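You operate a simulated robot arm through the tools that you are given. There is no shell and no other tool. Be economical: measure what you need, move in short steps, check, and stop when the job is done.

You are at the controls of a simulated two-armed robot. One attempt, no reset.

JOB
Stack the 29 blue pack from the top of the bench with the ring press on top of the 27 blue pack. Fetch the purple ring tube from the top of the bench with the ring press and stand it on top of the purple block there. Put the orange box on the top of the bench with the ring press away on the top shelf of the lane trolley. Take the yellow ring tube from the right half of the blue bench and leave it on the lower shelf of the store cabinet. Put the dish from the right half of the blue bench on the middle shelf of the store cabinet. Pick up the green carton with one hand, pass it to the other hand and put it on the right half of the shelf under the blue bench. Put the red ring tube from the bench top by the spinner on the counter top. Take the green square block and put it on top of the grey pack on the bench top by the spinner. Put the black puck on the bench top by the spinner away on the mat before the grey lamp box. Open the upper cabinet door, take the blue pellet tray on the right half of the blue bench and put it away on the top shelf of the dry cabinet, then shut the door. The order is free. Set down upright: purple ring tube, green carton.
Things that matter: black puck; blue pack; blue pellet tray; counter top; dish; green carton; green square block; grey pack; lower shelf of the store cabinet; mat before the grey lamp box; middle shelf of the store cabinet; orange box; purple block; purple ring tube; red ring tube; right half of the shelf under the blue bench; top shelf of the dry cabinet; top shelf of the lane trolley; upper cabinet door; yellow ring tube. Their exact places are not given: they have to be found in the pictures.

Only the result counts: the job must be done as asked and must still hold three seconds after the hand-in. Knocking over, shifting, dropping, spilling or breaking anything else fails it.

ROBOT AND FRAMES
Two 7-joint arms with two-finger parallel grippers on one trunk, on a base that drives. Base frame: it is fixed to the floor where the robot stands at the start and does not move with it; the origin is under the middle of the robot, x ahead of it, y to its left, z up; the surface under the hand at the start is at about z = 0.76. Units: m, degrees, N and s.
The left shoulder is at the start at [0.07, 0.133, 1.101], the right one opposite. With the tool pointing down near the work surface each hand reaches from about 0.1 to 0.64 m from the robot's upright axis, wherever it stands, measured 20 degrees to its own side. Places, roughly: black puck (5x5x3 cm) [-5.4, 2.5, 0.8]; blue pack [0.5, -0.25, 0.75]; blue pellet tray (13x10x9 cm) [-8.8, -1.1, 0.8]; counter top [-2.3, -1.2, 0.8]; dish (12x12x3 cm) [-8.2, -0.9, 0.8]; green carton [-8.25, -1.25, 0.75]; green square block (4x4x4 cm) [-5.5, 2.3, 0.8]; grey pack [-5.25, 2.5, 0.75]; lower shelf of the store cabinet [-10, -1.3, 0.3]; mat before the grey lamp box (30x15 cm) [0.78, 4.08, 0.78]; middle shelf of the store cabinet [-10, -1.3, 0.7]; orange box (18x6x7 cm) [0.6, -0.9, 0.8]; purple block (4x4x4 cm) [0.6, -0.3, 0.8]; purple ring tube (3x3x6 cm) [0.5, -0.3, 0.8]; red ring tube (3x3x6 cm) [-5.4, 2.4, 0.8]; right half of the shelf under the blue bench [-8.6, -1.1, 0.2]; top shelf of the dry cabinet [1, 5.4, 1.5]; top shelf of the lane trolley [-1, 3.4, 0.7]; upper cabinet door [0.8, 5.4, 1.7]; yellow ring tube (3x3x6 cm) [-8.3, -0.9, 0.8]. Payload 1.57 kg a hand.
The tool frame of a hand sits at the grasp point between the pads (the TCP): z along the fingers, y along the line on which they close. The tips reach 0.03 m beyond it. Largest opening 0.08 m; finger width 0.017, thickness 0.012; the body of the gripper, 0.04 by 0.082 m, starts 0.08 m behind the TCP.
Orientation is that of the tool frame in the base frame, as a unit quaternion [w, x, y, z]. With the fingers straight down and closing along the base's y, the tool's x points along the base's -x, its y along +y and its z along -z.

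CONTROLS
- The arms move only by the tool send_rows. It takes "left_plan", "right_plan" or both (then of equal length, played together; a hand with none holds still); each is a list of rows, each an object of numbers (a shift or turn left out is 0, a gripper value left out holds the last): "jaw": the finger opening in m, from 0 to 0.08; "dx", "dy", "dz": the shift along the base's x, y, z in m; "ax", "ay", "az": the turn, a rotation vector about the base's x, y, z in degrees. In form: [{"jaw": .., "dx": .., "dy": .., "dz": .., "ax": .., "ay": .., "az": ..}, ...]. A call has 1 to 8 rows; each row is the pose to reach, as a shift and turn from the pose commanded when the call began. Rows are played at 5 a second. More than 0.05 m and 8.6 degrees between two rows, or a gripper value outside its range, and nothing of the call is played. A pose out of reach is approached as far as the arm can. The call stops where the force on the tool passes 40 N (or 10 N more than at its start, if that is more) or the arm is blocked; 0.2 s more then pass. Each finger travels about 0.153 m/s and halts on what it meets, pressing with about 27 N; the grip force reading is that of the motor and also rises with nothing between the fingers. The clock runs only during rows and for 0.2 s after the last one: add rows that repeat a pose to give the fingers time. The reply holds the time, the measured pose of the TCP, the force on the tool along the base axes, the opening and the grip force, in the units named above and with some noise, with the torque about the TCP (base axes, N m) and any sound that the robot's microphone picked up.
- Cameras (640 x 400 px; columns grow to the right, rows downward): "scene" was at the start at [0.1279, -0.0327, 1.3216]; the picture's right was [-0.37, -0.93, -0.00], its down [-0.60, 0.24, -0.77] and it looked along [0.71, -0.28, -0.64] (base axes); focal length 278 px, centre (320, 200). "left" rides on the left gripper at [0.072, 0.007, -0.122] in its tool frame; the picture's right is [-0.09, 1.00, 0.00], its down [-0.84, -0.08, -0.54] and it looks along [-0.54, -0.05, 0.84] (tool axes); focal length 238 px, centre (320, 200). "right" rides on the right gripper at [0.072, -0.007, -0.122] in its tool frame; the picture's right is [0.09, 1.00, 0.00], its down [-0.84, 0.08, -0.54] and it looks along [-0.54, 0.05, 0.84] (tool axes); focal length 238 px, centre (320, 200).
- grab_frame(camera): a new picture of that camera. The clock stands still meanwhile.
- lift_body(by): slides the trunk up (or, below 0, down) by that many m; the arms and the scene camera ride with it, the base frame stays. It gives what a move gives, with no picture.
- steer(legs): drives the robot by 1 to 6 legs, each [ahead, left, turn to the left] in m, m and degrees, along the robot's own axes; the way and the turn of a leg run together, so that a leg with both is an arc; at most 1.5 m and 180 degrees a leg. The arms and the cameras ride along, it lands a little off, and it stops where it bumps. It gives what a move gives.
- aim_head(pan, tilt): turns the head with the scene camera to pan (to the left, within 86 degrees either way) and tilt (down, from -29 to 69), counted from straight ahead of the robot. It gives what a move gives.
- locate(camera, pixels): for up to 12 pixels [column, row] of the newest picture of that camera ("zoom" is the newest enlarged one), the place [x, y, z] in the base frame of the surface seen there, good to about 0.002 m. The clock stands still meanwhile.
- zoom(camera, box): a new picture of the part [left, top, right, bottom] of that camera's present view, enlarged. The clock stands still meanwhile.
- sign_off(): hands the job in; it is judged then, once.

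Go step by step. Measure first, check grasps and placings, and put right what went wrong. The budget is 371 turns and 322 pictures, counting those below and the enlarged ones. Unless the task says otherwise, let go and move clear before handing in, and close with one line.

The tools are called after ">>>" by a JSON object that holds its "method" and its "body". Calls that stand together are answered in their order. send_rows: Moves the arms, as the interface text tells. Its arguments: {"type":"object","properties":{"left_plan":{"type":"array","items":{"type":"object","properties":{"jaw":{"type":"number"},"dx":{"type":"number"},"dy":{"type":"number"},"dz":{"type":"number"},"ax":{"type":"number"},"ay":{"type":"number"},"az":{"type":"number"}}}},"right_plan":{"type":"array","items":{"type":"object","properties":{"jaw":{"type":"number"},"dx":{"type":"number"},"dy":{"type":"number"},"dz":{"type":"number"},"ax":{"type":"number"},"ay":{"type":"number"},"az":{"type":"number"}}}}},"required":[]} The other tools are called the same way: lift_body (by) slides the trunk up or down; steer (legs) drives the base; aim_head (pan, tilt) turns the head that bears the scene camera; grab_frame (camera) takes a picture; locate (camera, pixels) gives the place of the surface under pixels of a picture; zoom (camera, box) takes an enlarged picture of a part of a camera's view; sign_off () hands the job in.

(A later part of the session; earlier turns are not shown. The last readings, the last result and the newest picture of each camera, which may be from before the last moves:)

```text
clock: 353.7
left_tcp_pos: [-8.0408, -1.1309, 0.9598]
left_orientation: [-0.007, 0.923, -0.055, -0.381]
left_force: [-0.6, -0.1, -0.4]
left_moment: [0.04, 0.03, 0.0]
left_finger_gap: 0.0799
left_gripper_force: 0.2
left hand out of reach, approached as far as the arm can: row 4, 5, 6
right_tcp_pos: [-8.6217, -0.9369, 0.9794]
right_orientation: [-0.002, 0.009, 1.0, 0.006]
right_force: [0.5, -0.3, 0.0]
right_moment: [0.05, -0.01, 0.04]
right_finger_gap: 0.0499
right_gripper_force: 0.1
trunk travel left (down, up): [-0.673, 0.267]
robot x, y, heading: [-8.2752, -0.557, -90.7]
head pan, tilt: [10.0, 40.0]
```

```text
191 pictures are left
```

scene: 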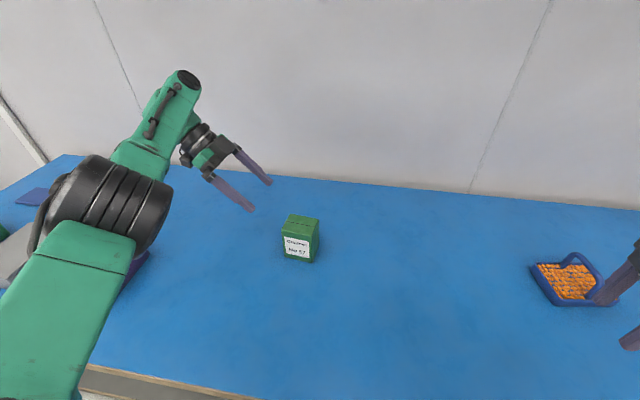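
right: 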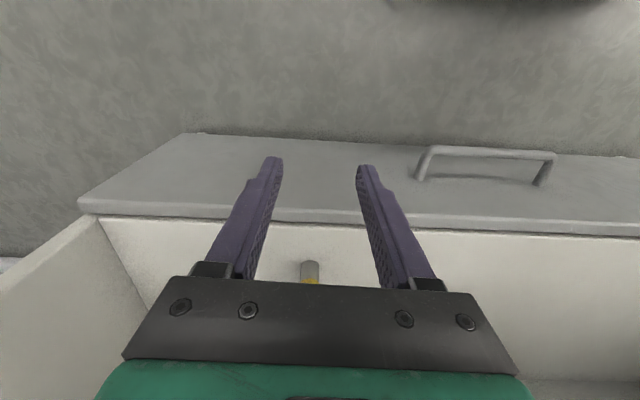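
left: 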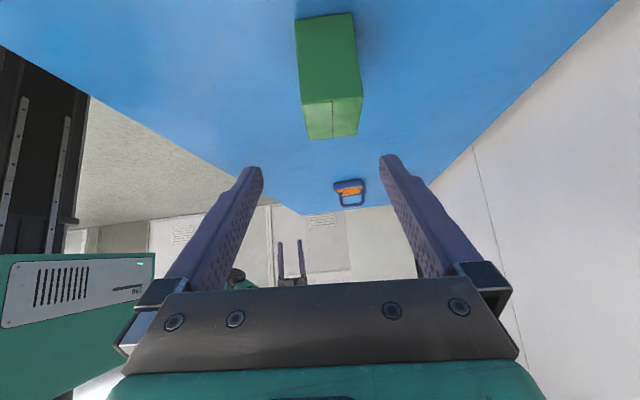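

>>> {"method": "locate", "body": {"camera": "scene", "pixels": [[110, 200], [165, 200], [60, 220], [150, 180]]}}

>>> {"method": "steer", "body": {"legs": [[0.05, 0, 0]]}}

>>> {"method": "send_rows", "body": {"left_plan": [{"dx": -0.008, "dz": -0.04, "dy": 0.02}, {"dx": -0.008, "dz": -0.074, "dy": 0.04}]}}

>>> {"method": "grab_frame", "body": {"camera": "left"}}

>>> {"method": "grab_frame", "body": {"camera": "scene"}}

```text
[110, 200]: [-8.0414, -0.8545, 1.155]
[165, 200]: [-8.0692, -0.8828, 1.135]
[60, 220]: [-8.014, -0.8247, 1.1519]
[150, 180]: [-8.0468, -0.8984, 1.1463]
```

```text
clock: 354.6
left_tcp_pos: [-8.0413, -1.1776, 0.9624]
left_orientation: [-0.006, 0.922, -0.055, -0.382]
left_force: [-0.7, 0.4, -1.1]
left_moment: [-0.01, 0.0, 0.02]
left_finger_gap: 0.0801
left_gripper_force: 0.0
right_tcp_pos: [-8.6216, -0.9834, 0.9811]
right_orientation: [-0.002, 0.009, 1.0, 0.004]
right_force: [-0.4, -0.1, 0.3]
right_moment: [0.01, 0.03, 0.0]
right_finger_gap: 0.0501
right_gripper_force: 0.0
trunk travel left (down, up): [-0.673, 0.267]
robot x, y, heading: [-8.2753, -0.6108, -90.2]
head pan, tilt: [10.0, 40.0]
```

```text
clock: 355.2
left_tcp_pos: [-8.0423, -1.1757, 0.9506]
left_orientation: [-0.006, 0.923, -0.055, -0.382]
left_force: [0.8, -0.6, 0.7]
left_moment: [0.02, 0.01, -0.01]
left_finger_gap: 0.0799
left_gripper_force: 0.0
left hand out of reach, approached as far as the arm can: row 1, 2
right_tcp_pos: [-8.6208, -0.9856, 0.9795]
right_orientation: [-0.003, 0.01, 1.0, 0.006]
right_force: [0.9, -0.2, 0.0]
right_moment: [0.03, 0.0, 0.04]
right_finger_gap: 0.0503
right_gripper_force: 0.1
trunk travel left (down, up): [-0.673, 0.267]
robot x, y, heading: [-8.2757, -0.6097, -90.3]
head pan, tilt: [10.0, 40.0]
```

```text
190 pictures are left
```

left: 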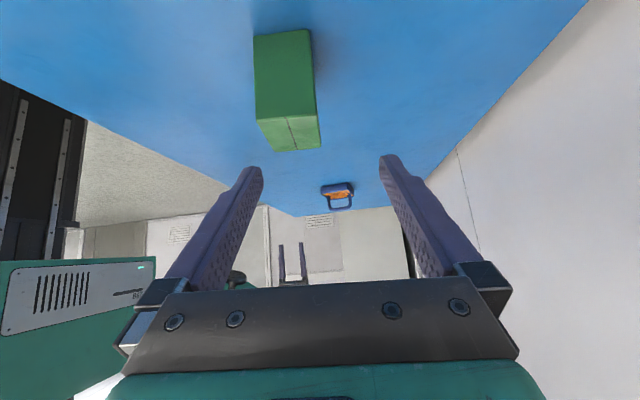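

```text
189 pictures are left
```

scene: 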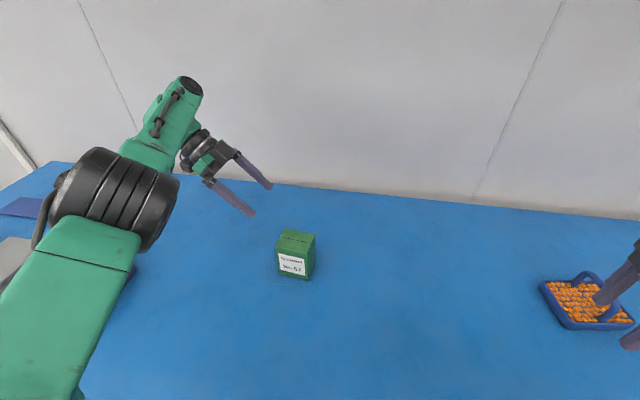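

The left arm can't go lower in that posture, so I'll lower the trunk instead (raising the right hand to compensate).

>>> {"method": "send_rows", "body": {"right_plan": [{"dz": 0.04, "dy": 0.02}, {"dz": 0.08, "dy": 0.04}, {"dz": 0.1, "dy": 0.08}]}}

>>> {"method": "lift_body", "body": {"by": -0.08}}

>>> {"method": "steer", "body": {"legs": [[-0.04, 0, 0]]}}

>>> {"method": "grab_frame", "body": {"camera": "left"}}

```text
clock: 356.2
left_tcp_pos: [-8.0432, -1.1753, 0.9516]
left_orientation: [-0.006, 0.923, -0.054, -0.381]
left_force: [0.3, 1.0, 0.6]
left_moment: [0.0, -0.01, 0.03]
left_finger_gap: 0.0799
left_gripper_force: 0.1
right_tcp_pos: [-8.5979, -0.903, 0.9628]
right_orientation: [0.002, 0.0, 0.976, 0.219]
right_force: [0.7, -1.1, -0.2]
right_moment: [-0.01, 0.01, -0.03]
right_finger_gap: 0.0501
right_gripper_force: 0.0
right hand out of reach, approached as far as the arm can: row 2, 3
trunk travel left (down, up): [-0.673, 0.267]
robot x, y, heading: [-8.2778, -0.6077, -90.2]
head pan, tilt: [10.0, 40.0]
stopped in row 3 (right hand): the arm was blocked; the commanded pose is now the measured one
```

```text
clock: 357.4
left_tcp_pos: [-8.043, -1.1774, 0.8723]
left_orientation: [-0.006, 0.923, -0.054, -0.382]
left_force: [0.6, -0.5, 0.9]
left_moment: [0.03, -0.01, 0.01]
left_finger_gap: 0.0799
left_gripper_force: 0.1
right_tcp_pos: [-8.5959, -0.903, 0.8833]
right_orientation: [0.001, 0.0, 0.976, 0.219]
right_force: [0.1, 0.1, -0.2]
right_moment: [0.0, -0.01, 0.0]
right_finger_gap: 0.0501
right_gripper_force: 0.2
trunk travel left (down, up): [-0.593, 0.347]
robot x, y, heading: [-8.2751, -0.6064, -90.1]
head pan, tilt: [10.0, 40.0]
```

```text
clock: 358.2
left_tcp_pos: [-8.0425, -1.1367, 0.8713]
left_orientation: [-0.006, 0.923, -0.054, -0.382]
left_force: [-0.1, 0.8, 0.5]
left_moment: [-0.01, 0.02, 0.0]
left_finger_gap: 0.0802
left_gripper_force: 0.1
right_tcp_pos: [-8.596, -0.8661, 0.8825]
right_orientation: [0.0, 0.001, 0.975, 0.22]
right_force: [-0.3, -0.6, 0.0]
right_moment: [0.03, 0.01, -0.02]
right_finger_gap: 0.0503
right_gripper_force: 0.0
trunk travel left (down, up): [-0.593, 0.347]
robot x, y, heading: [-8.2767, -0.5657, -90.7]
head pan, tilt: [10.0, 40.0]
```

```text
188 pictures are left
```

left: 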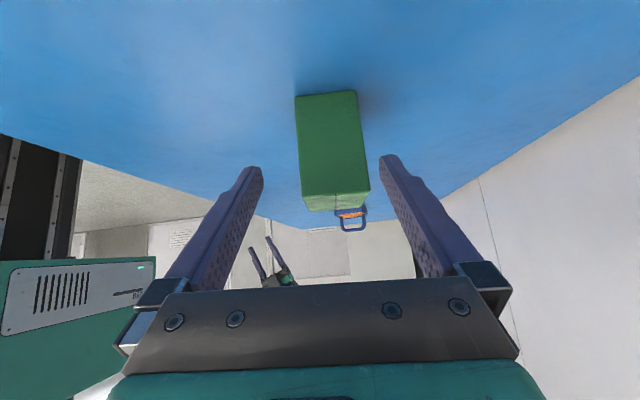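

>>> {"method": "send_rows", "body": {"left_plan": [{"dx": -0.025, "dz": -0.02}, {"dx": -0.05, "dz": -0.038}, {"dx": -0.0775, "dz": -0.057}, {"dx": -0.0775, "dz": -0.057}]}}

>>> {"method": "grab_frame", "body": {"camera": "left"}}

>>> {"method": "grab_frame", "body": {"camera": "scene"}}

```text
clock: 359.2
left_tcp_pos: [-8.1245, -1.1387, 0.8133]
left_orientation: [-0.011, 0.926, -0.057, -0.374]
left_force: [-0.7, 0.1, -1.6]
left_moment: [-0.02, 0.06, 0.07]
left_finger_gap: 0.08
left_gripper_force: 0.2
left hand out of reach, approached as far as the arm can: row 1, 2, 3
right_tcp_pos: [-8.6015, -0.866, 0.879]
right_orientation: [0.005, 0.001, 0.975, 0.221]
right_force: [0.0, 0.2, -1.3]
right_moment: [0.03, -0.03, -0.05]
right_finger_gap: 0.0498
right_gripper_force: 0.1
trunk travel left (down, up): [-0.593, 0.347]
robot x, y, heading: [-8.2771, -0.5672, -90.2]
head pan, tilt: [10.0, 40.0]
```

```text
187 pictures are left
```

left: 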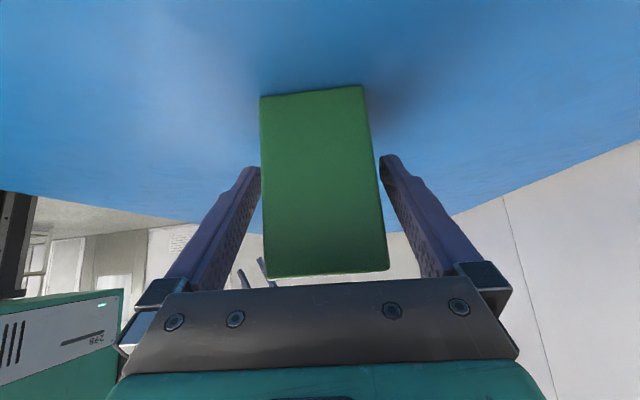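

```text
186 pictures are left
```

scene: 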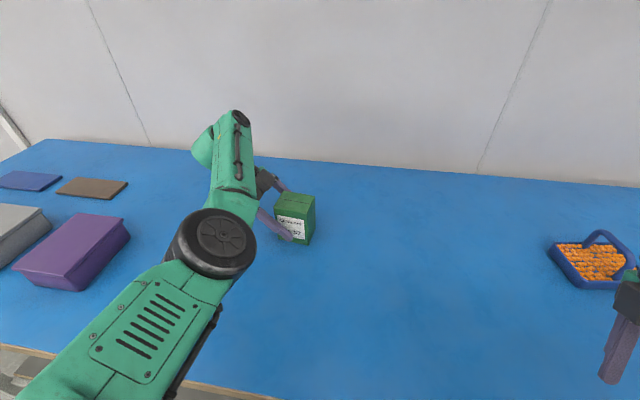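

Fingers straddle the carton. Close and lift.

>>> {"method": "send_rows", "body": {"left_plan": [{"jaw": 0.06}, {"jaw": 0.045}, {"jaw": 0.04}, {"jaw": 0.04}]}}

>>> {"method": "grab_frame", "body": {"camera": "left"}}

```text
clock: 360.2
left_tcp_pos: [-8.1187, -1.1369, 0.8138]
left_orientation: [-0.007, 0.923, -0.055, -0.382]
left_force: [0.4, -0.3, -0.3]
left_moment: [0.04, 0.03, -0.02]
left_finger_gap: 0.0601
left_gripper_force: 27.1
right_tcp_pos: [-8.5956, -0.8658, 0.883]
right_orientation: [0.003, 0.002, 0.975, 0.221]
right_force: [0.2, 0.4, 0.2]
right_moment: [0.02, -0.01, -0.03]
right_finger_gap: 0.0501
right_gripper_force: 0.1
trunk travel left (down, up): [-0.593, 0.347]
robot x, y, heading: [-8.2738, -0.5671, -90.2]
head pan, tilt: [10.0, 40.0]
```

```text
185 pictures are left
```

left: 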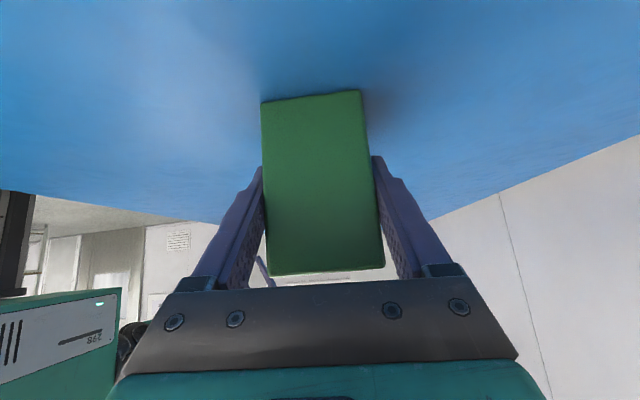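

>>> {"method": "lift_body", "body": {"by": 0.08}}

>>> {"method": "send_rows", "body": {"left_plan": [{"dz": 0.03, "dy": 0.03}, {"dz": 0.06, "dy": 0.06}, {"dz": 0.09, "dy": 0.09, "dx": -0.02}, {"dz": 0.1, "dy": 0.12, "dx": -0.05}, {"dz": 0.1, "dy": 0.15, "dx": -0.08}, {"dz": 0.1, "dy": 0.16, "dx": -0.11}]}}

>>> {"method": "grab_frame", "body": {"camera": "scene"}}

```text
clock: 361.4
left_tcp_pos: [-8.1179, -1.1376, 0.8952]
left_orientation: [-0.006, 0.923, -0.054, -0.382]
left_force: [0.1, 0.3, -1.4]
left_moment: [0.02, -0.01, -0.02]
left_finger_gap: 0.0603
left_gripper_force: 27.1
right_tcp_pos: [-8.5963, -0.8657, 0.9629]
right_orientation: [0.002, 0.002, 0.976, 0.22]
right_force: [-0.4, -0.1, 0.2]
right_moment: [-0.03, -0.01, 0.01]
right_finger_gap: 0.05
right_gripper_force: 0.1
trunk travel left (down, up): [-0.673, 0.267]
robot x, y, heading: [-8.2781, -0.5676, -90.4]
head pan, tilt: [10.0, 40.0]
```

```text
clock: 362.8
left_tcp_pos: [-8.1502, -1.0129, 0.9919]
left_orientation: [-0.01, 0.92, -0.043, -0.389]
left_force: [-0.4, 1.2, -2.2]
left_moment: [0.01, -0.02, -0.02]
left_finger_gap: 0.0603
left_gripper_force: 26.4
left hand out of reach, approached as far as the arm can: row 4, 5, 6
right_tcp_pos: [-8.5958, -0.864, 0.9639]
right_orientation: [0.001, 0.001, 0.976, 0.219]
right_force: [0.5, 0.3, 0.3]
right_moment: [0.01, -0.01, -0.03]
right_finger_gap: 0.0499
right_gripper_force: 0.1
trunk travel left (down, up): [-0.673, 0.267]
robot x, y, heading: [-8.2782, -0.5666, -90.5]
head pan, tilt: [10.0, 40.0]
```

```text
184 pictures are left
```

scene: 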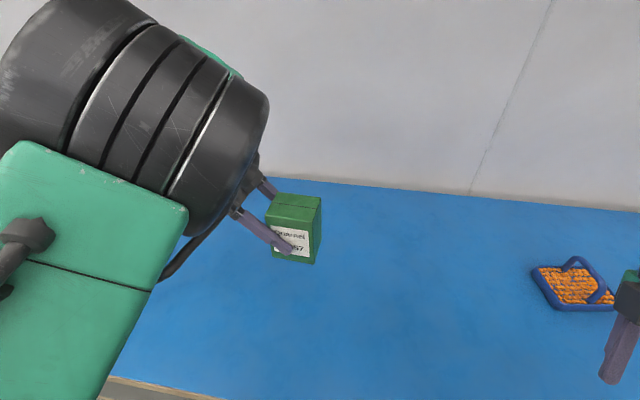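

>>> {"method": "steer", "body": {"legs": [[-0.25, 0, 0]]}}

>>> {"method": "send_rows", "body": {"left_plan": [{"dx": -0.03, "dy": -0.03}, {"dx": -0.06, "dy": -0.06}, {"dx": -0.1, "dy": -0.06}, {"dx": -0.14, "dy": -0.06}]}}

>>> {"method": "grab_frame", "body": {"camera": "scene"}}

```text
clock: 364.6
left_tcp_pos: [-8.15, -0.7618, 0.996]
left_orientation: [-0.006, 0.919, -0.047, -0.392]
left_force: [-1.4, 0.1, -1.2]
left_moment: [0.01, -0.02, 0.02]
left_finger_gap: 0.0601
left_gripper_force: 26.8
right_tcp_pos: [-8.594, -0.6115, 0.9608]
right_orientation: [0.002, 0.002, 0.976, 0.22]
right_force: [1.0, 0.8, 0.5]
right_moment: [0.0, 0.03, 0.0]
right_finger_gap: 0.0499
right_gripper_force: 0.0
trunk travel left (down, up): [-0.673, 0.267]
robot x, y, heading: [-8.2756, -0.3123, -90.7]
head pan, tilt: [10.0, 40.0]
```

```text
clock: 365.6
left_tcp_pos: [-8.2699, -0.8677, 1.0013]
left_orientation: [-0.008, 0.919, -0.048, -0.391]
left_force: [-0.8, 0.2, -1.6]
left_moment: [0.0, -0.06, -0.03]
left_finger_gap: 0.0597
left_gripper_force: 27.3
left hand out of reach, approached as far as the arm can: row 3, 4
right_tcp_pos: [-8.5954, -0.6115, 0.9616]
right_orientation: [0.002, 0.002, 0.976, 0.219]
right_force: [-0.4, 0.0, -0.3]
right_moment: [0.0, 0.0, -0.01]
right_finger_gap: 0.0499
right_gripper_force: 0.1
trunk travel left (down, up): [-0.673, 0.267]
robot x, y, heading: [-8.2781, -0.3123, -90.8]
head pan, tilt: [10.0, 40.0]
```

```text
183 pictures are left
```

scene: 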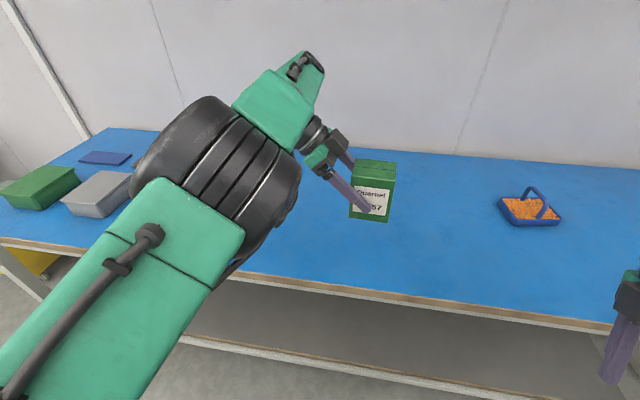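

Left hand now presents the carton at (lateral 0, 0.55 ahead). The right wrist got skewed; straighten it and then tilt it 45° to point left-down.

>>> {"method": "send_rows", "body": {"right_plan": [{"dy": -0.04, "ax": -4}, {"dy": -0.08, "ax": -12}, {"dy": -0.12, "ax": -20}, {"dy": -0.15, "ax": -25.4}, {"dy": -0.15, "ax": -25.4, "dz": 0.03}]}}

>>> {"method": "send_rows", "body": {"right_plan": [{"ay": -8, "dx": -0.015, "jaw": 0.08}, {"ay": -16, "dx": -0.03}, {"ay": -24, "dx": -0.045}, {"ay": -32, "dx": -0.06}, {"ay": -40, "dx": -0.07}, {"ay": -45, "dx": -0.07}]}}

>>> {"method": "grab_frame", "body": {"camera": "scene"}}

>>> {"method": "grab_frame", "body": {"camera": "right"}}

```text
clock: 366.9
left_tcp_pos: [-8.2675, -0.8659, 1.0039]
left_orientation: [-0.005, 0.919, -0.046, -0.392]
left_force: [-0.1, -0.8, -1.9]
left_moment: [0.0, -0.01, 0.02]
left_finger_gap: 0.0599
left_gripper_force: 27.4
right_tcp_pos: [-8.5951, -0.761, 0.99]
right_orientation: [0.002, 0.002, 1.0, -0.002]
right_force: [-0.8, 0.2, -0.2]
right_moment: [-0.02, 0.01, -0.02]
right_finger_gap: 0.05
right_gripper_force: 0.0
trunk travel left (down, up): [-0.673, 0.267]
robot x, y, heading: [-8.2735, -0.3155, -90.4]
head pan, tilt: [10.0, 40.0]
```

```text
clock: 368.2
left_tcp_pos: [-8.2683, -0.8671, 1.0037]
left_orientation: [-0.006, 0.919, -0.047, -0.392]
left_force: [0.2, -0.3, -2.4]
left_moment: [-0.03, -0.01, -0.02]
left_finger_gap: 0.0598
left_gripper_force: 27.2
right_tcp_pos: [-8.6633, -0.7611, 0.9933]
right_orientation: [0.386, 0.002, 0.923, 0.0]
right_force: [0.0, 1.0, 0.3]
right_moment: [0.0, 0.0, -0.01]
right_finger_gap: 0.0799
right_gripper_force: 0.1
trunk travel left (down, up): [-0.673, 0.267]
robot x, y, heading: [-8.2706, -0.3144, -90.2]
head pan, tilt: [10.0, 40.0]
```

```text
182 pictures are left
```

scene: 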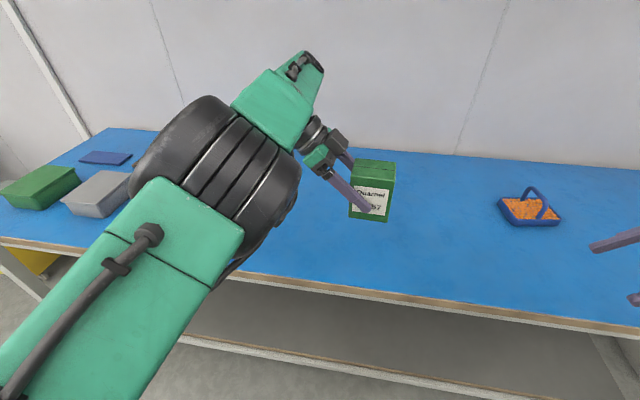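

```text
181 pictures are left
```

right: 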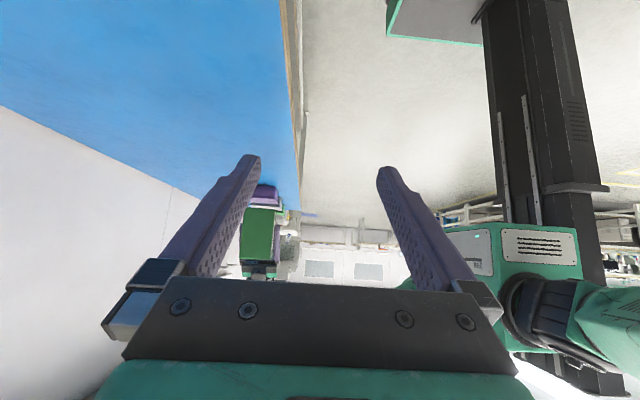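

>>> {"method": "zoom", "body": {"camera": "scene", "box": [320, 140, 416, 236]}}

>>> {"method": "locate", "body": {"camera": "zoom", "pixels": [[215, 185], [488, 185], [500, 120], [250, 110], [455, 510], [470, 300], [210, 230], [350, 150], [300, 500]]}}

```text
4.17 times, centred on (368, 188) of scene
```

zoom: 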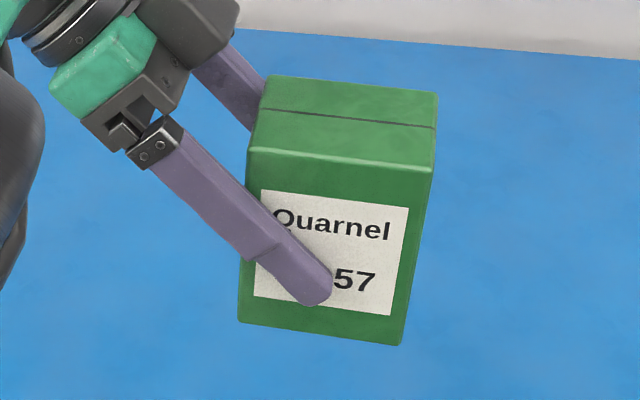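

```text
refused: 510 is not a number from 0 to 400
```

>>> {"method": "locate", "body": {"camera": "zoom", "pixels": [[252, 152], [430, 168], [435, 97], [272, 82], [398, 340], [243, 318], [420, 200], [345, 130], [400, 250]]}}

```text
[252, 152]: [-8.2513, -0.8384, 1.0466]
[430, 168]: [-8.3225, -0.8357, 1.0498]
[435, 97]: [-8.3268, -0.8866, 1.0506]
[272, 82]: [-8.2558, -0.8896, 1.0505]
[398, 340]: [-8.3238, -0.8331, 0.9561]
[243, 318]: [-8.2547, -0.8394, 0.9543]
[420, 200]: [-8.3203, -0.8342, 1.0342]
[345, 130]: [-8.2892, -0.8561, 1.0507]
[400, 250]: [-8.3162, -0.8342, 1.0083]
```

Carton centre is (-8.289,-0.862), z 0.950–1.050. Bring the right hand to a pre-grip up-right of it.

>>> {"method": "send_rows", "body": {"right_plan": [{"dz": 0.045}, {"dz": 0.09}, {"dz": 0.12, "dy": -0.03}, {"dz": 0.12, "dy": -0.06, "dx": 0.03}, {"dz": 0.12, "dy": -0.08, "dx": 0.075}, {"dz": 0.12, "dy": -0.1, "dx": 0.115, "az": -3.5}, {"dz": 0.12, "dy": -0.1, "dx": 0.16, "az": -3.5}, {"dz": 0.12, "dy": -0.1, "dx": 0.19, "az": -3.5}]}}

>>> {"method": "grab_frame", "body": {"camera": "right"}}

>>> {"method": "grab_frame", "body": {"camera": "scene"}}

```text
clock: 370.1
left_tcp_pos: [-8.2688, -0.8664, 1.0031]
left_orientation: [-0.007, 0.919, -0.047, -0.392]
left_force: [0.6, -0.1, -2.0]
left_moment: [0.0, -0.03, -0.01]
left_finger_gap: 0.0599
left_gripper_force: 27.0
right_tcp_pos: [-8.4745, -0.8615, 1.1135]
right_orientation: [0.384, 0.03, 0.923, -0.011]
right_force: [0.4, -0.6, -0.6]
right_moment: [-0.01, 0.03, 0.02]
right_finger_gap: 0.08
right_gripper_force: 0.1
right hand out of reach, approached as far as the arm can: row 3, 4, 5
trunk travel left (down, up): [-0.673, 0.267]
robot x, y, heading: [-8.2742, -0.3141, -90.7]
head pan, tilt: [10.0, 40.0]
```

```text
179 pictures are left
```

right: 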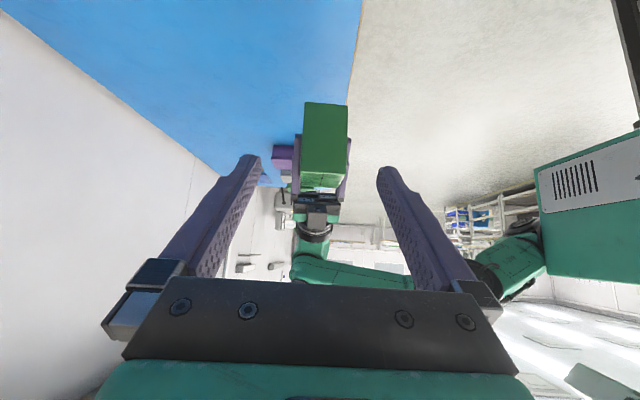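

```text
178 pictures are left
```

scene: 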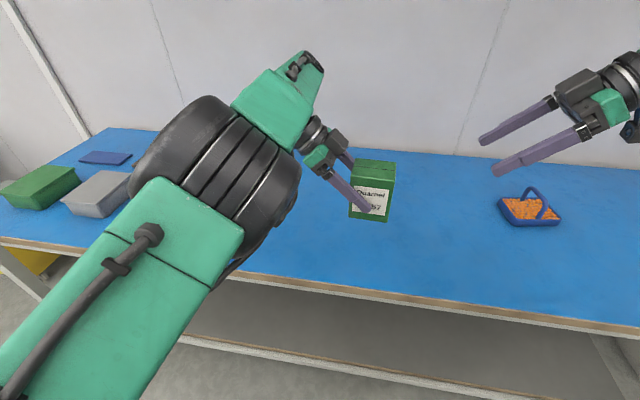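

Well centred. Advance to the grip point.

>>> {"method": "send_rows", "body": {"right_plan": [{"dx": 0.04, "dz": -0.02}, {"dx": 0.08, "dz": -0.04}, {"dx": 0.115, "dz": -0.058}, {"dx": 0.14, "dz": -0.07}, {"dx": 0.1575, "dz": -0.0785}, {"dx": 0.1575, "dz": -0.0785}]}}

>>> {"method": "grab_frame", "body": {"camera": "right"}}

>>> {"method": "zoom", "body": {"camera": "scene", "box": [300, 100, 460, 240]}}

```text
clock: 371.4
left_tcp_pos: [-8.2685, -0.8661, 1.0032]
left_orientation: [-0.007, 0.919, -0.047, -0.391]
left_force: [-0.3, -0.3, -1.5]
left_moment: [0.01, 0.01, -0.03]
left_finger_gap: 0.0597
left_gripper_force: 26.9
right_tcp_pos: [-8.3185, -0.8587, 1.0344]
right_orientation: [0.384, 0.03, 0.923, -0.012]
right_force: [-0.8, 0.6, 0.5]
right_moment: [-0.01, -0.02, 0.0]
right_finger_gap: 0.08
right_gripper_force: 0.0
trunk travel left (down, up): [-0.673, 0.267]
robot x, y, heading: [-8.2742, -0.3142, -90.4]
head pan, tilt: [10.0, 40.0]
```

```text
177 pictures are left
```

right: 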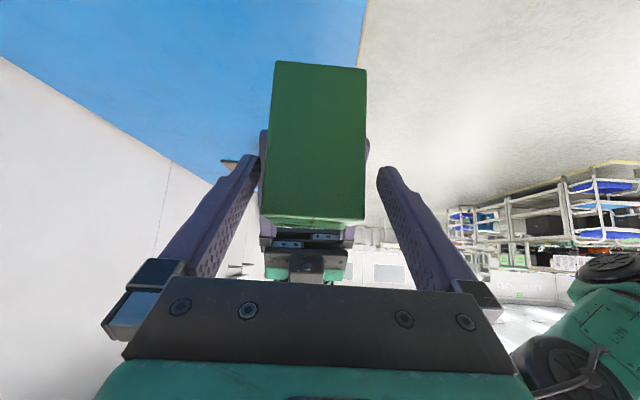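

```text
2.86 times, centred on (380, 170) of scene
```

zoom: 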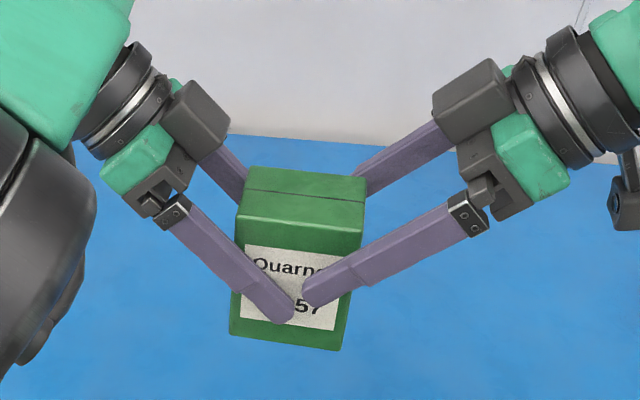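

>>> {"method": "send_rows", "body": {"right_plan": [{"dy": -0.0045, "dz": 0.003, "dx": -0.002}, {"dy": -0.0045, "dz": 0.003, "dx": -0.002, "jaw": 0.065}, {"dy": -0.0045, "dz": 0.003, "dx": -0.002, "jaw": 0.057}, {"dy": -0.0045, "dz": 0.003, "dx": -0.002, "jaw": 0.057}]}}

>>> {"method": "zoom", "body": {"camera": "scene", "box": [300, 100, 460, 240]}}

>>> {"method": "grab_frame", "body": {"camera": "right"}}

```text
clock: 372.4
left_tcp_pos: [-8.2672, -0.8672, 1.0035]
left_orientation: [-0.006, 0.919, -0.046, -0.392]
left_force: [0.4, -6.3, -1.7]
left_moment: [0.33, -0.13, 0.37]
left_finger_gap: 0.0596
left_gripper_force: 27.0
right_tcp_pos: [-8.3206, -0.8637, 1.0372]
right_orientation: [0.384, 0.029, 0.923, -0.011]
right_force: [1.0, 6.4, -0.3]
right_moment: [-0.07, 0.1, 0.01]
right_finger_gap: 0.0631
right_gripper_force: 3.5
trunk travel left (down, up): [-0.673, 0.267]
robot x, y, heading: [-8.278, -0.3146, -90.8]
head pan, tilt: [10.0, 40.0]
```

```text
2.86 times, centred on (380, 170) of scene
```

zoom: 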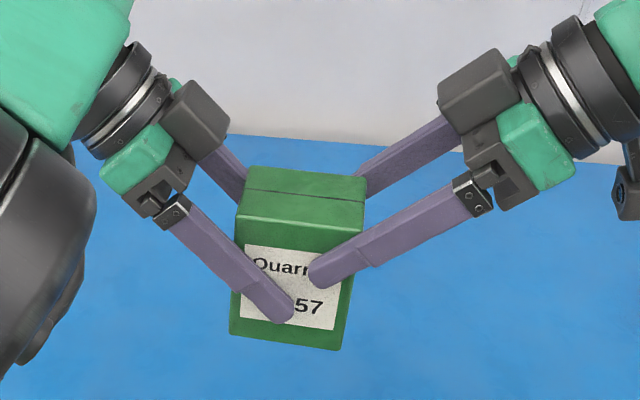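

```text
174 pictures are left
```

right: 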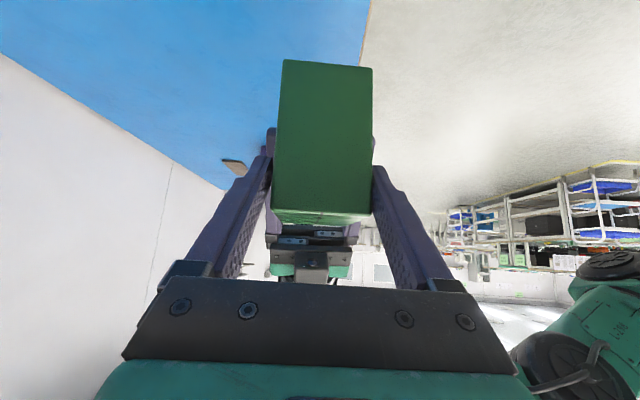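

>>> {"method": "send_rows", "body": {"right_plan": [{"dy": 0.0025, "jaw": 0.055}, {"dy": 0.003, "jaw": 0.045}, {"dy": 0.003, "jaw": 0.04}, {"dy": 0.003, "jaw": 0.04}]}}

```text
clock: 373.4
left_tcp_pos: [-8.2675, -0.8658, 1.0035]
left_orientation: [-0.007, 0.919, -0.046, -0.391]
left_force: [4.4, -7.3, -5.8]
left_moment: [0.8, -0.02, 0.65]
left_finger_gap: 0.0597
left_gripper_force: 27.2
right_tcp_pos: [-8.3205, -0.862, 1.0379]
right_orientation: [0.384, 0.032, 0.923, -0.013]
right_force: [-4.4, 8.2, 4.1]
right_moment: [-0.61, -0.1, -0.31]
right_finger_gap: 0.06
right_gripper_force: 26.9
trunk travel left (down, up): [-0.673, 0.267]
robot x, y, heading: [-8.2744, -0.3162, -90.5]
head pan, tilt: [10.0, 40.0]
```

Both hands hold it. Release the left hand and retract it up-left.

>>> {"method": "send_rows", "body": {"left_plan": [{"jaw": 0.07}, {"jaw": 0.08}, {"jaw": 0.08}, {"dx": 0.03, "dz": 0.03}, {"dx": 0.06, "dz": 0.05}, {"dx": 0.1, "dz": 0.06}, {"dx": 0.14, "dz": 0.06}]}}

>>> {"method": "grab_frame", "body": {"camera": "scene"}}

>>> {"method": "grab_frame", "body": {"camera": "right"}}

```text
clock: 375.1
left_tcp_pos: [-8.1257, -0.8645, 1.0627]
left_orientation: [-0.005, 0.919, -0.046, -0.392]
left_force: [0.2, 0.2, -0.3]
left_moment: [-0.01, 0.01, 0.0]
left_finger_gap: 0.08
left_gripper_force: 0.0
right_tcp_pos: [-8.3187, -0.8622, 1.0373]
right_orientation: [0.383, 0.03, 0.923, -0.011]
right_force: [0.0, 0.2, 0.1]
right_moment: [-0.02, 0.06, 0.01]
right_finger_gap: 0.0599
right_gripper_force: 26.8
trunk travel left (down, up): [-0.673, 0.267]
robot x, y, heading: [-8.2782, -0.3143, -90.5]
head pan, tilt: [10.0, 40.0]
```

```text
173 pictures are left
```

scene: 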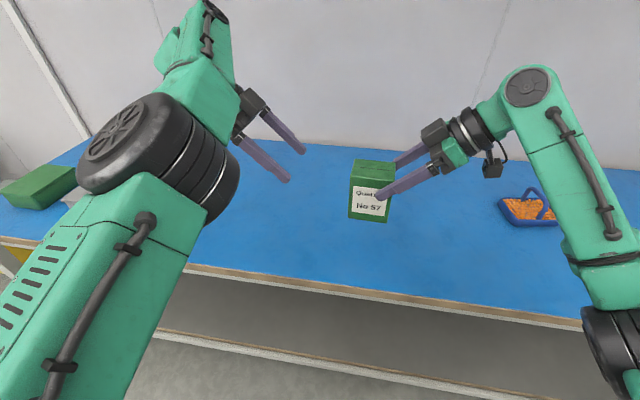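

```text
172 pictures are left
```

right: 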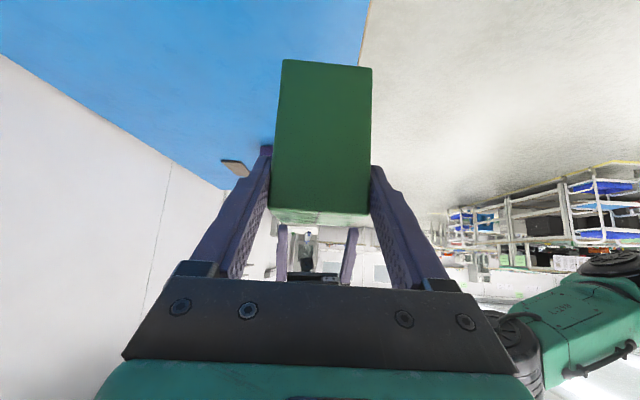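

Handover done; the carton is in the right hand. Check the right arm's outline and the carton's tilt.

>>> {"method": "locate", "body": {"camera": "scene", "pixels": [[525, 72], [545, 90], [500, 110], [600, 220], [470, 140], [430, 130], [620, 330], [494, 172]]}}

>>> {"method": "zoom", "body": {"camera": "scene", "box": [330, 140, 426, 236]}}

```text
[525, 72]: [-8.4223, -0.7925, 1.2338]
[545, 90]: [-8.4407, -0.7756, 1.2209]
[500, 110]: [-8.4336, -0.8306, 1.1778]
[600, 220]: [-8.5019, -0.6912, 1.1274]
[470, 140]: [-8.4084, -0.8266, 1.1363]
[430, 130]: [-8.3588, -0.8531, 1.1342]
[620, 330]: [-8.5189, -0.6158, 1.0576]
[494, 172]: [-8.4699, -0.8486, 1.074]
```

```text
4.17 times, centred on (378, 188) of scene
```

zoom: 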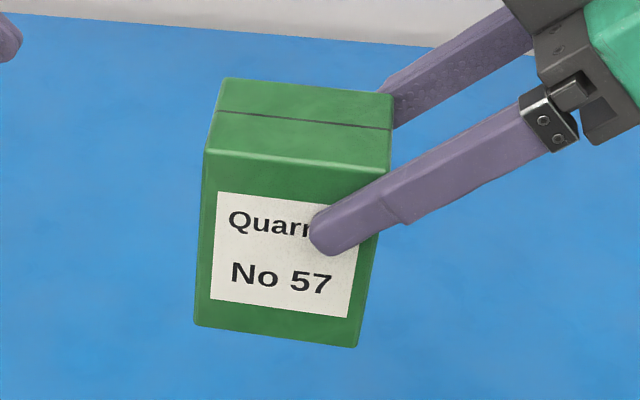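

>>> {"method": "locate", "body": {"camera": "zoom", "pixels": [[210, 155], [384, 172], [390, 98], [228, 83], [355, 342], [198, 320], [300, 130], [200, 240]]}}

```text
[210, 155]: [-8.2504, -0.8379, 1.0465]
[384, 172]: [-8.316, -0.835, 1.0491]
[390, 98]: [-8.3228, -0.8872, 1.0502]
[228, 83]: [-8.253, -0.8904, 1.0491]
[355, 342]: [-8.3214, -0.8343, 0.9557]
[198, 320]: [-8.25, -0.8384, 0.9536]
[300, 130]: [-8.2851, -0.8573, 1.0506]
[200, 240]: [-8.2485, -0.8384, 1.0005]
```

Carton is upright within 2°. Back away from the bench, straighten and fold the left hand, and move the right hand a little outwards.

>>> {"method": "steer", "body": {"legs": [[-0.35, 0, 0]]}}

>>> {"method": "send_rows", "body": {"left_plan": [{"ay": -8, "dx": 0.03}, {"ay": -16, "dx": 0.06}, {"ay": -24, "dx": 0.09, "dy": 0.02}, {"ay": -32, "dx": 0.11, "dy": 0.05}, {"ay": -40, "dx": 0.13, "dy": 0.09}, {"ay": -46, "dx": 0.14, "dy": 0.13}, {"ay": -46, "dx": 0.14, "dy": 0.17}, {"ay": -46, "dx": 0.14, "dy": 0.19}], "right_plan": [{"dx": -0.02}, {"dx": -0.04}, {"dx": -0.06}, {"dx": -0.08, "ay": -1}, {"dx": -0.1, "ay": -2}, {"dx": -0.12, "ay": -2, "dz": -0.03}, {"dx": -0.12, "ay": -2, "dz": -0.06}, {"dx": -0.12, "ay": -2, "dz": -0.1}]}}

>>> {"method": "grab_frame", "body": {"camera": "scene"}}

```text
clock: 377.3
left_tcp_pos: [-8.121, -0.5123, 1.0639]
left_orientation: [-0.003, 0.919, -0.041, -0.392]
left_force: [-0.1, -0.5, -0.1]
left_moment: [0.0, 0.0, 0.03]
left_finger_gap: 0.0799
left_gripper_force: 0.1
right_tcp_pos: [-8.3112, -0.5118, 1.0376]
right_orientation: [0.384, 0.024, 0.923, -0.008]
right_force: [0.2, 0.4, 0.2]
right_moment: [0.01, 0.04, 0.03]
right_finger_gap: 0.0594
right_gripper_force: 26.5
trunk travel left (down, up): [-0.673, 0.267]
robot x, y, heading: [-8.269, 0.0351, -90.0]
head pan, tilt: [10.0, 40.0]
```

```text
clock: 379.1
left_tcp_pos: [-7.9596, -0.3274, 1.0609]
left_orientation: [-0.027, 0.999, -0.037, -0.012]
left_force: [-0.2, -0.3, -0.2]
left_moment: [-0.01, 0.01, 0.01]
left_finger_gap: 0.0801
left_gripper_force: 0.1
left hand out of reach, approached as far as the arm can: row 7, 8
right_tcp_pos: [-8.432, -0.5115, 0.9346]
right_orientation: [0.4, 0.026, 0.916, -0.01]
right_force: [-1.2, 0.2, -0.4]
right_moment: [-0.02, 0.1, 0.0]
right_finger_gap: 0.0595
right_gripper_force: 26.9
trunk travel left (down, up): [-0.673, 0.267]
robot x, y, heading: [-8.2704, 0.0365, -89.7]
head pan, tilt: [10.0, 40.0]
```

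```text
170 pictures are left
```

scene: 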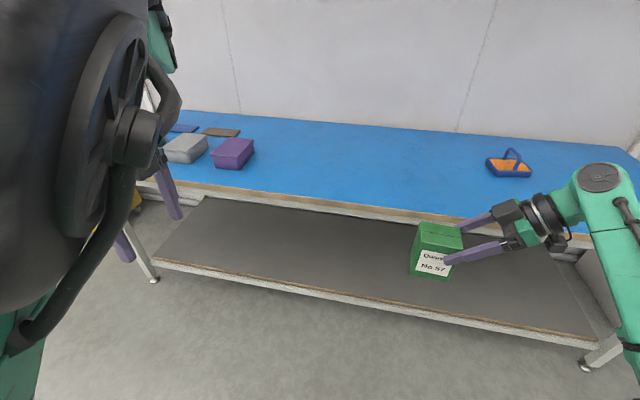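

>>> {"method": "send_rows", "body": {"left_plan": [{"dx": 0.03, "dy": 0.03}, {"dx": 0.06, "dy": 0.06}, {"dx": 0.09, "dy": 0.09}, {"dx": 0.12, "dy": 0.12}, {"dx": 0.15, "dy": 0.15}, {"dx": 0.18, "dy": 0.18}, {"dx": 0.2, "dy": 0.22}]}}

>>> {"method": "lift_body", "body": {"by": -0.4}}

>>> {"method": "aim_head", "body": {"pan": -10, "tilt": 20}}

>>> {"method": "grab_frame", "body": {"camera": "scene"}}

```text
clock: 380.7
left_tcp_pos: [-7.756, -0.1147, 1.0654]
left_orientation: [-0.019, 0.999, -0.035, -0.001]
left_force: [0.2, -0.6, 0.7]
left_moment: [-0.01, -0.01, 0.0]
left_finger_gap: 0.0798
left_gripper_force: 0.3
left hand out of reach, approached as far as the arm can: row 7
right_tcp_pos: [-8.4311, -0.5109, 0.9362]
right_orientation: [0.4, 0.025, 0.916, -0.01]
right_force: [-0.3, 0.5, -0.5]
right_moment: [0.0, 0.1, -0.01]
right_finger_gap: 0.0596
right_gripper_force: 27.4
trunk travel left (down, up): [-0.673, 0.267]
robot x, y, heading: [-8.2683, 0.0383, -89.7]
head pan, tilt: [10.0, 40.0]
```

```text
clock: 384.6
left_tcp_pos: [-7.7545, -0.1169, 0.6662]
left_orientation: [-0.019, 0.999, -0.035, -0.001]
left_force: [-0.3, -0.3, 0.4]
left_moment: [-0.04, -0.01, 0.02]
left_finger_gap: 0.0799
left_gripper_force: 0.0
right_tcp_pos: [-8.4322, -0.5113, 0.5354]
right_orientation: [0.4, 0.025, 0.916, -0.008]
right_force: [-0.8, 0.0, 0.8]
right_moment: [-0.04, 0.06, 0.0]
right_finger_gap: 0.0598
right_gripper_force: 27.0
trunk travel left (down, up): [-0.273, 0.667]
robot x, y, heading: [-8.2696, 0.0366, -89.9]
head pan, tilt: [10.0, 40.0]
```

```text
clock: 385.4
left_tcp_pos: [-7.7569, -0.1178, 0.6658]
left_orientation: [-0.019, 0.999, -0.035, -0.002]
left_force: [-0.1, 0.0, -0.3]
left_moment: [0.0, 0.02, -0.01]
left_finger_gap: 0.0801
left_gripper_force: 0.0
right_tcp_pos: [-8.4338, -0.5121, 0.5345]
right_orientation: [0.4, 0.024, 0.916, -0.008]
right_force: [1.0, -0.1, -0.3]
right_moment: [-0.02, 0.04, 0.01]
right_finger_gap: 0.0598
right_gripper_force: 27.2
trunk travel left (down, up): [-0.273, 0.667]
robot x, y, heading: [-8.2744, 0.0342, -89.9]
head pan, tilt: [-10.0, 20.0]
```

```text
169 pictures are left
```

scene: 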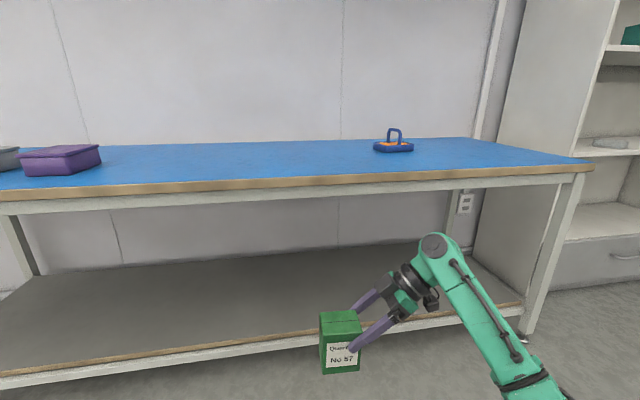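

>>> {"method": "lift_body", "body": {"by": -0.21}}

>>> {"method": "steer", "body": {"legs": [[0, -0.2, 0], [0.25, 0, 0]]}}

>>> {"method": "grab_frame", "body": {"camera": "scene"}}

>>> {"method": "grab_frame", "body": {"camera": "right"}}

```text
clock: 387.6
left_tcp_pos: [-7.7566, -0.1165, 0.4572]
left_orientation: [-0.02, 0.999, -0.035, -0.002]
left_force: [-0.6, -1.0, -1.0]
left_moment: [0.0, -0.02, -0.01]
left_finger_gap: 0.08
left_gripper_force: 0.0
right_tcp_pos: [-8.432, -0.5119, 0.3238]
right_orientation: [0.4, 0.025, 0.916, -0.008]
right_force: [-0.2, -0.4, 0.5]
right_moment: [0.0, 0.04, 0.0]
right_finger_gap: 0.0598
right_gripper_force: 26.9
trunk travel left (down, up): [-0.063, 0.877]
robot x, y, heading: [-8.2733, 0.0334, -90.1]
head pan, tilt: [-10.0, 20.0]
```

```text
clock: 390.6
left_tcp_pos: [-7.9511, -0.3639, 0.4558]
left_orientation: [-0.018, 0.999, -0.034, 0.0]
left_force: [-0.1, 0.3, 0.3]
left_moment: [-0.03, 0.0, 0.01]
left_finger_gap: 0.08
left_gripper_force: 0.1
right_tcp_pos: [-8.6291, -0.7583, 0.3248]
right_orientation: [0.4, 0.025, 0.916, -0.009]
right_force: [0.0, -0.2, 0.0]
right_moment: [0.0, 0.07, 0.02]
right_finger_gap: 0.0598
right_gripper_force: 27.6
trunk travel left (down, up): [-0.063, 0.877]
robot x, y, heading: [-8.4683, -0.2072, -89.9]
head pan, tilt: [-10.0, 20.0]
```

```text
168 pictures are left
```

scene: 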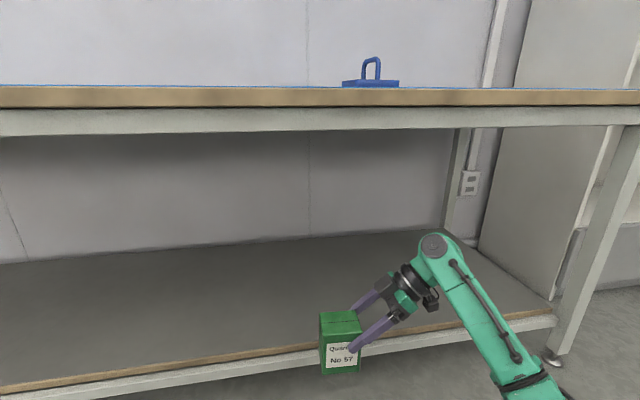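

```text
167 pictures are left
```

right: 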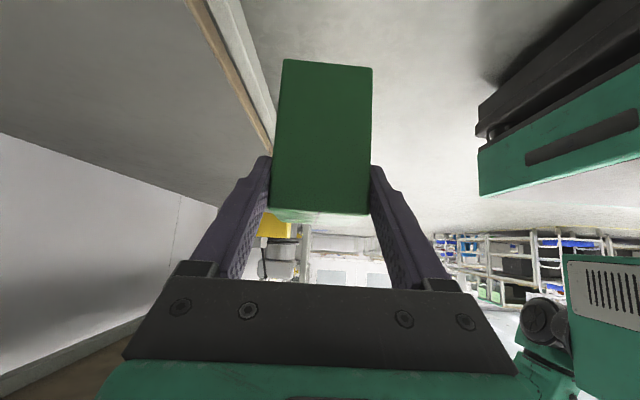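

>>> {"method": "zoom", "body": {"camera": "scene", "box": [290, 280, 400, 390]}}

>>> {"method": "locate", "body": {"camera": "zoom", "pixels": [[170, 120], [170, 330], [245, 320], [250, 110], [240, 200], [200, 360], [180, 340], [260, 330]]}}

>>> {"method": "locate", "body": {"camera": "scene", "pixels": [[300, 120], [300, 133], [435, 235], [250, 350], [250, 356], [380, 330], [320, 318], [324, 368], [356, 366], [358, 312]]}}

```text
3.64 times, centred on (345, 335) of scene
```

zoom: 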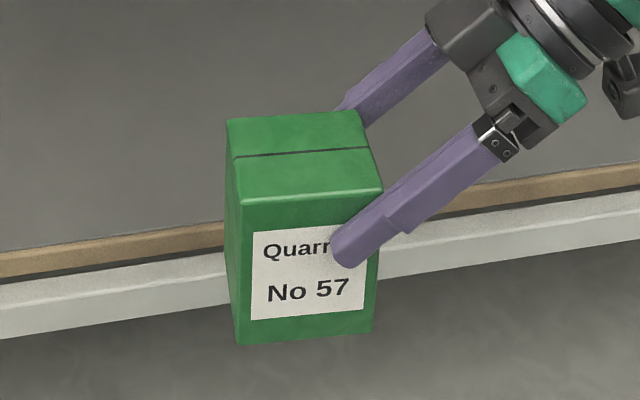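

```text
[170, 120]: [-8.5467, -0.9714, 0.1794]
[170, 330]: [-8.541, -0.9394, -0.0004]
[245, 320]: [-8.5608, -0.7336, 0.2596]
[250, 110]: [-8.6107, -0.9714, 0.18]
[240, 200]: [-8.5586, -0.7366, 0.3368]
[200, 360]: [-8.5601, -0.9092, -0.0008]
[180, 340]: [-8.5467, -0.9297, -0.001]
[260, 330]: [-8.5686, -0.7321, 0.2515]
```

```text
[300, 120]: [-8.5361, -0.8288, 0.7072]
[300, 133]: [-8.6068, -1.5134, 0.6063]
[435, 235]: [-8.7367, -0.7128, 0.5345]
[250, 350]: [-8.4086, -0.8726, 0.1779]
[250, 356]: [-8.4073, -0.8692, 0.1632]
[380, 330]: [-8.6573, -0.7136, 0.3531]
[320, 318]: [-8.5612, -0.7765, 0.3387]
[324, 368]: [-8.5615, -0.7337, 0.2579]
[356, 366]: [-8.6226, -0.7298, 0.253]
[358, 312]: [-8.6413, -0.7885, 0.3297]
```

>>> {"method": "locate", "body": {"camera": "zoom", "pixels": [[244, 198], [377, 187], [232, 122], [356, 114], [240, 339], [369, 327], [300, 193], [300, 118]]}}

```text
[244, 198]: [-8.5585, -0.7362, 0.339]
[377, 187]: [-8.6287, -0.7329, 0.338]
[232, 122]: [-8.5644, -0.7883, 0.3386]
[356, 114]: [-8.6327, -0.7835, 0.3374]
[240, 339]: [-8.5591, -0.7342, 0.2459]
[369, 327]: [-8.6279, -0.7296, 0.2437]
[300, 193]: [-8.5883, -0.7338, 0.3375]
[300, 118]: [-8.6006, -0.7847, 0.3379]
```

Carton is level, bottom at 0.238. Drive in 0.23 m, then lower with the trunk.

>>> {"method": "steer", "body": {"legs": [[0.23, 0, 0]]}}

>>> {"method": "lift_body", "body": {"by": -0.05}}

>>> {"method": "grab_frame", "body": {"camera": "scene"}}

```text
clock: 392.4
left_tcp_pos: [-7.9515, -0.5934, 0.4559]
left_orientation: [-0.019, 0.999, -0.034, -0.001]
left_force: [0.9, -0.2, -0.9]
left_moment: [0.02, -0.03, 0.0]
left_finger_gap: 0.0801
left_gripper_force: 0.0
right_tcp_pos: [-8.6273, -0.9886, 0.3243]
right_orientation: [0.4, 0.024, 0.916, -0.007]
right_force: [-0.1, 0.7, -0.4]
right_moment: [-0.01, 0.07, 0.01]
right_finger_gap: 0.0597
right_gripper_force: 27.0
trunk travel left (down, up): [-0.063, 0.877]
robot x, y, heading: [-8.4701, -0.4378, -89.9]
head pan, tilt: [-10.0, 20.0]
```

```text
clock: 393.3
left_tcp_pos: [-7.9504, -0.5932, 0.4066]
left_orientation: [-0.019, 0.999, -0.034, -0.001]
left_force: [0.3, 0.0, 0.1]
left_moment: [0.02, 0.02, 0.03]
left_finger_gap: 0.08
left_gripper_force: 0.0
right_tcp_pos: [-8.6252, -0.9895, 0.2754]
right_orientation: [0.401, 0.025, 0.916, -0.009]
right_force: [0.3, -0.1, -0.7]
right_moment: [0.0, 0.08, 0.03]
right_finger_gap: 0.0598
right_gripper_force: 27.3
trunk travel left (down, up): [-0.013, 0.927]
robot x, y, heading: [-8.47, -0.4406, -89.8]
head pan, tilt: [-10.0, 20.0]
```

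```text
165 pictures are left
```

scene: 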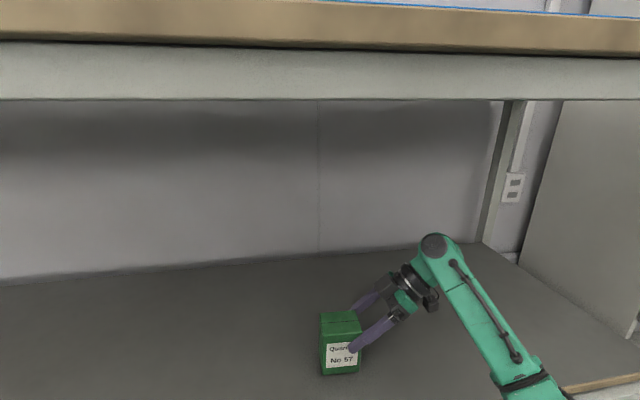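

Lower with the arm the last centimetre in small steps.

>>> {"method": "send_rows", "body": {"right_plan": [{"dz": -0.003}, {"dz": -0.006}, {"dz": -0.008}, {"dz": -0.01}]}}

```text
clock: 394.3
left_tcp_pos: [-7.9496, -0.5934, 0.4063]
left_orientation: [-0.018, 0.999, -0.034, -0.001]
left_force: [-0.6, 0.4, 0.3]
left_moment: [0.04, 0.02, 0.01]
left_finger_gap: 0.0801
left_gripper_force: 0.1
right_tcp_pos: [-8.6257, -0.9908, 0.2671]
right_orientation: [0.402, 0.023, 0.915, -0.009]
right_force: [0.7, 0.8, 4.4]
right_moment: [-0.09, 0.07, 0.0]
right_finger_gap: 0.0596
right_gripper_force: 26.8
trunk travel left (down, up): [-0.013, 0.927]
robot x, y, heading: [-8.4691, -0.4367, -89.9]
head pan, tilt: [-10.0, 20.0]
```

>>> {"method": "send_rows", "body": {"right_plan": [{"jaw": 0.07}, {"jaw": 0.08}, {"jaw": 0.08}, {"dx": -0.025, "dz": 0.025}, {"dx": -0.05, "dz": 0.05}, {"dx": -0.075, "dz": 0.07}, {"dx": -0.1, "dz": 0.08}]}}

>>> {"method": "grab_frame", "body": {"camera": "scene"}}

```text
clock: 395.9
left_tcp_pos: [-7.9519, -0.5928, 0.4059]
left_orientation: [-0.02, 0.999, -0.034, 0.0]
left_force: [-0.3, 0.4, -0.4]
left_moment: [0.02, -0.01, 0.0]
left_finger_gap: 0.0798
left_gripper_force: 0.0
right_tcp_pos: [-8.7265, -0.9895, 0.3416]
right_orientation: [0.401, 0.023, 0.916, -0.008]
right_force: [-0.3, 0.3, 0.2]
right_moment: [-0.02, 0.04, 0.01]
right_finger_gap: 0.0802
right_gripper_force: 0.1
trunk travel left (down, up): [-0.013, 0.927]
robot x, y, heading: [-8.4646, -0.4405, -89.9]
head pan, tilt: [-10.0, 20.0]
```

```text
164 pictures are left
```

scene: 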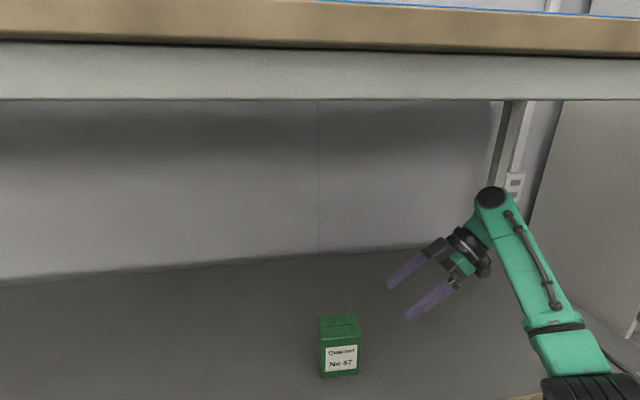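

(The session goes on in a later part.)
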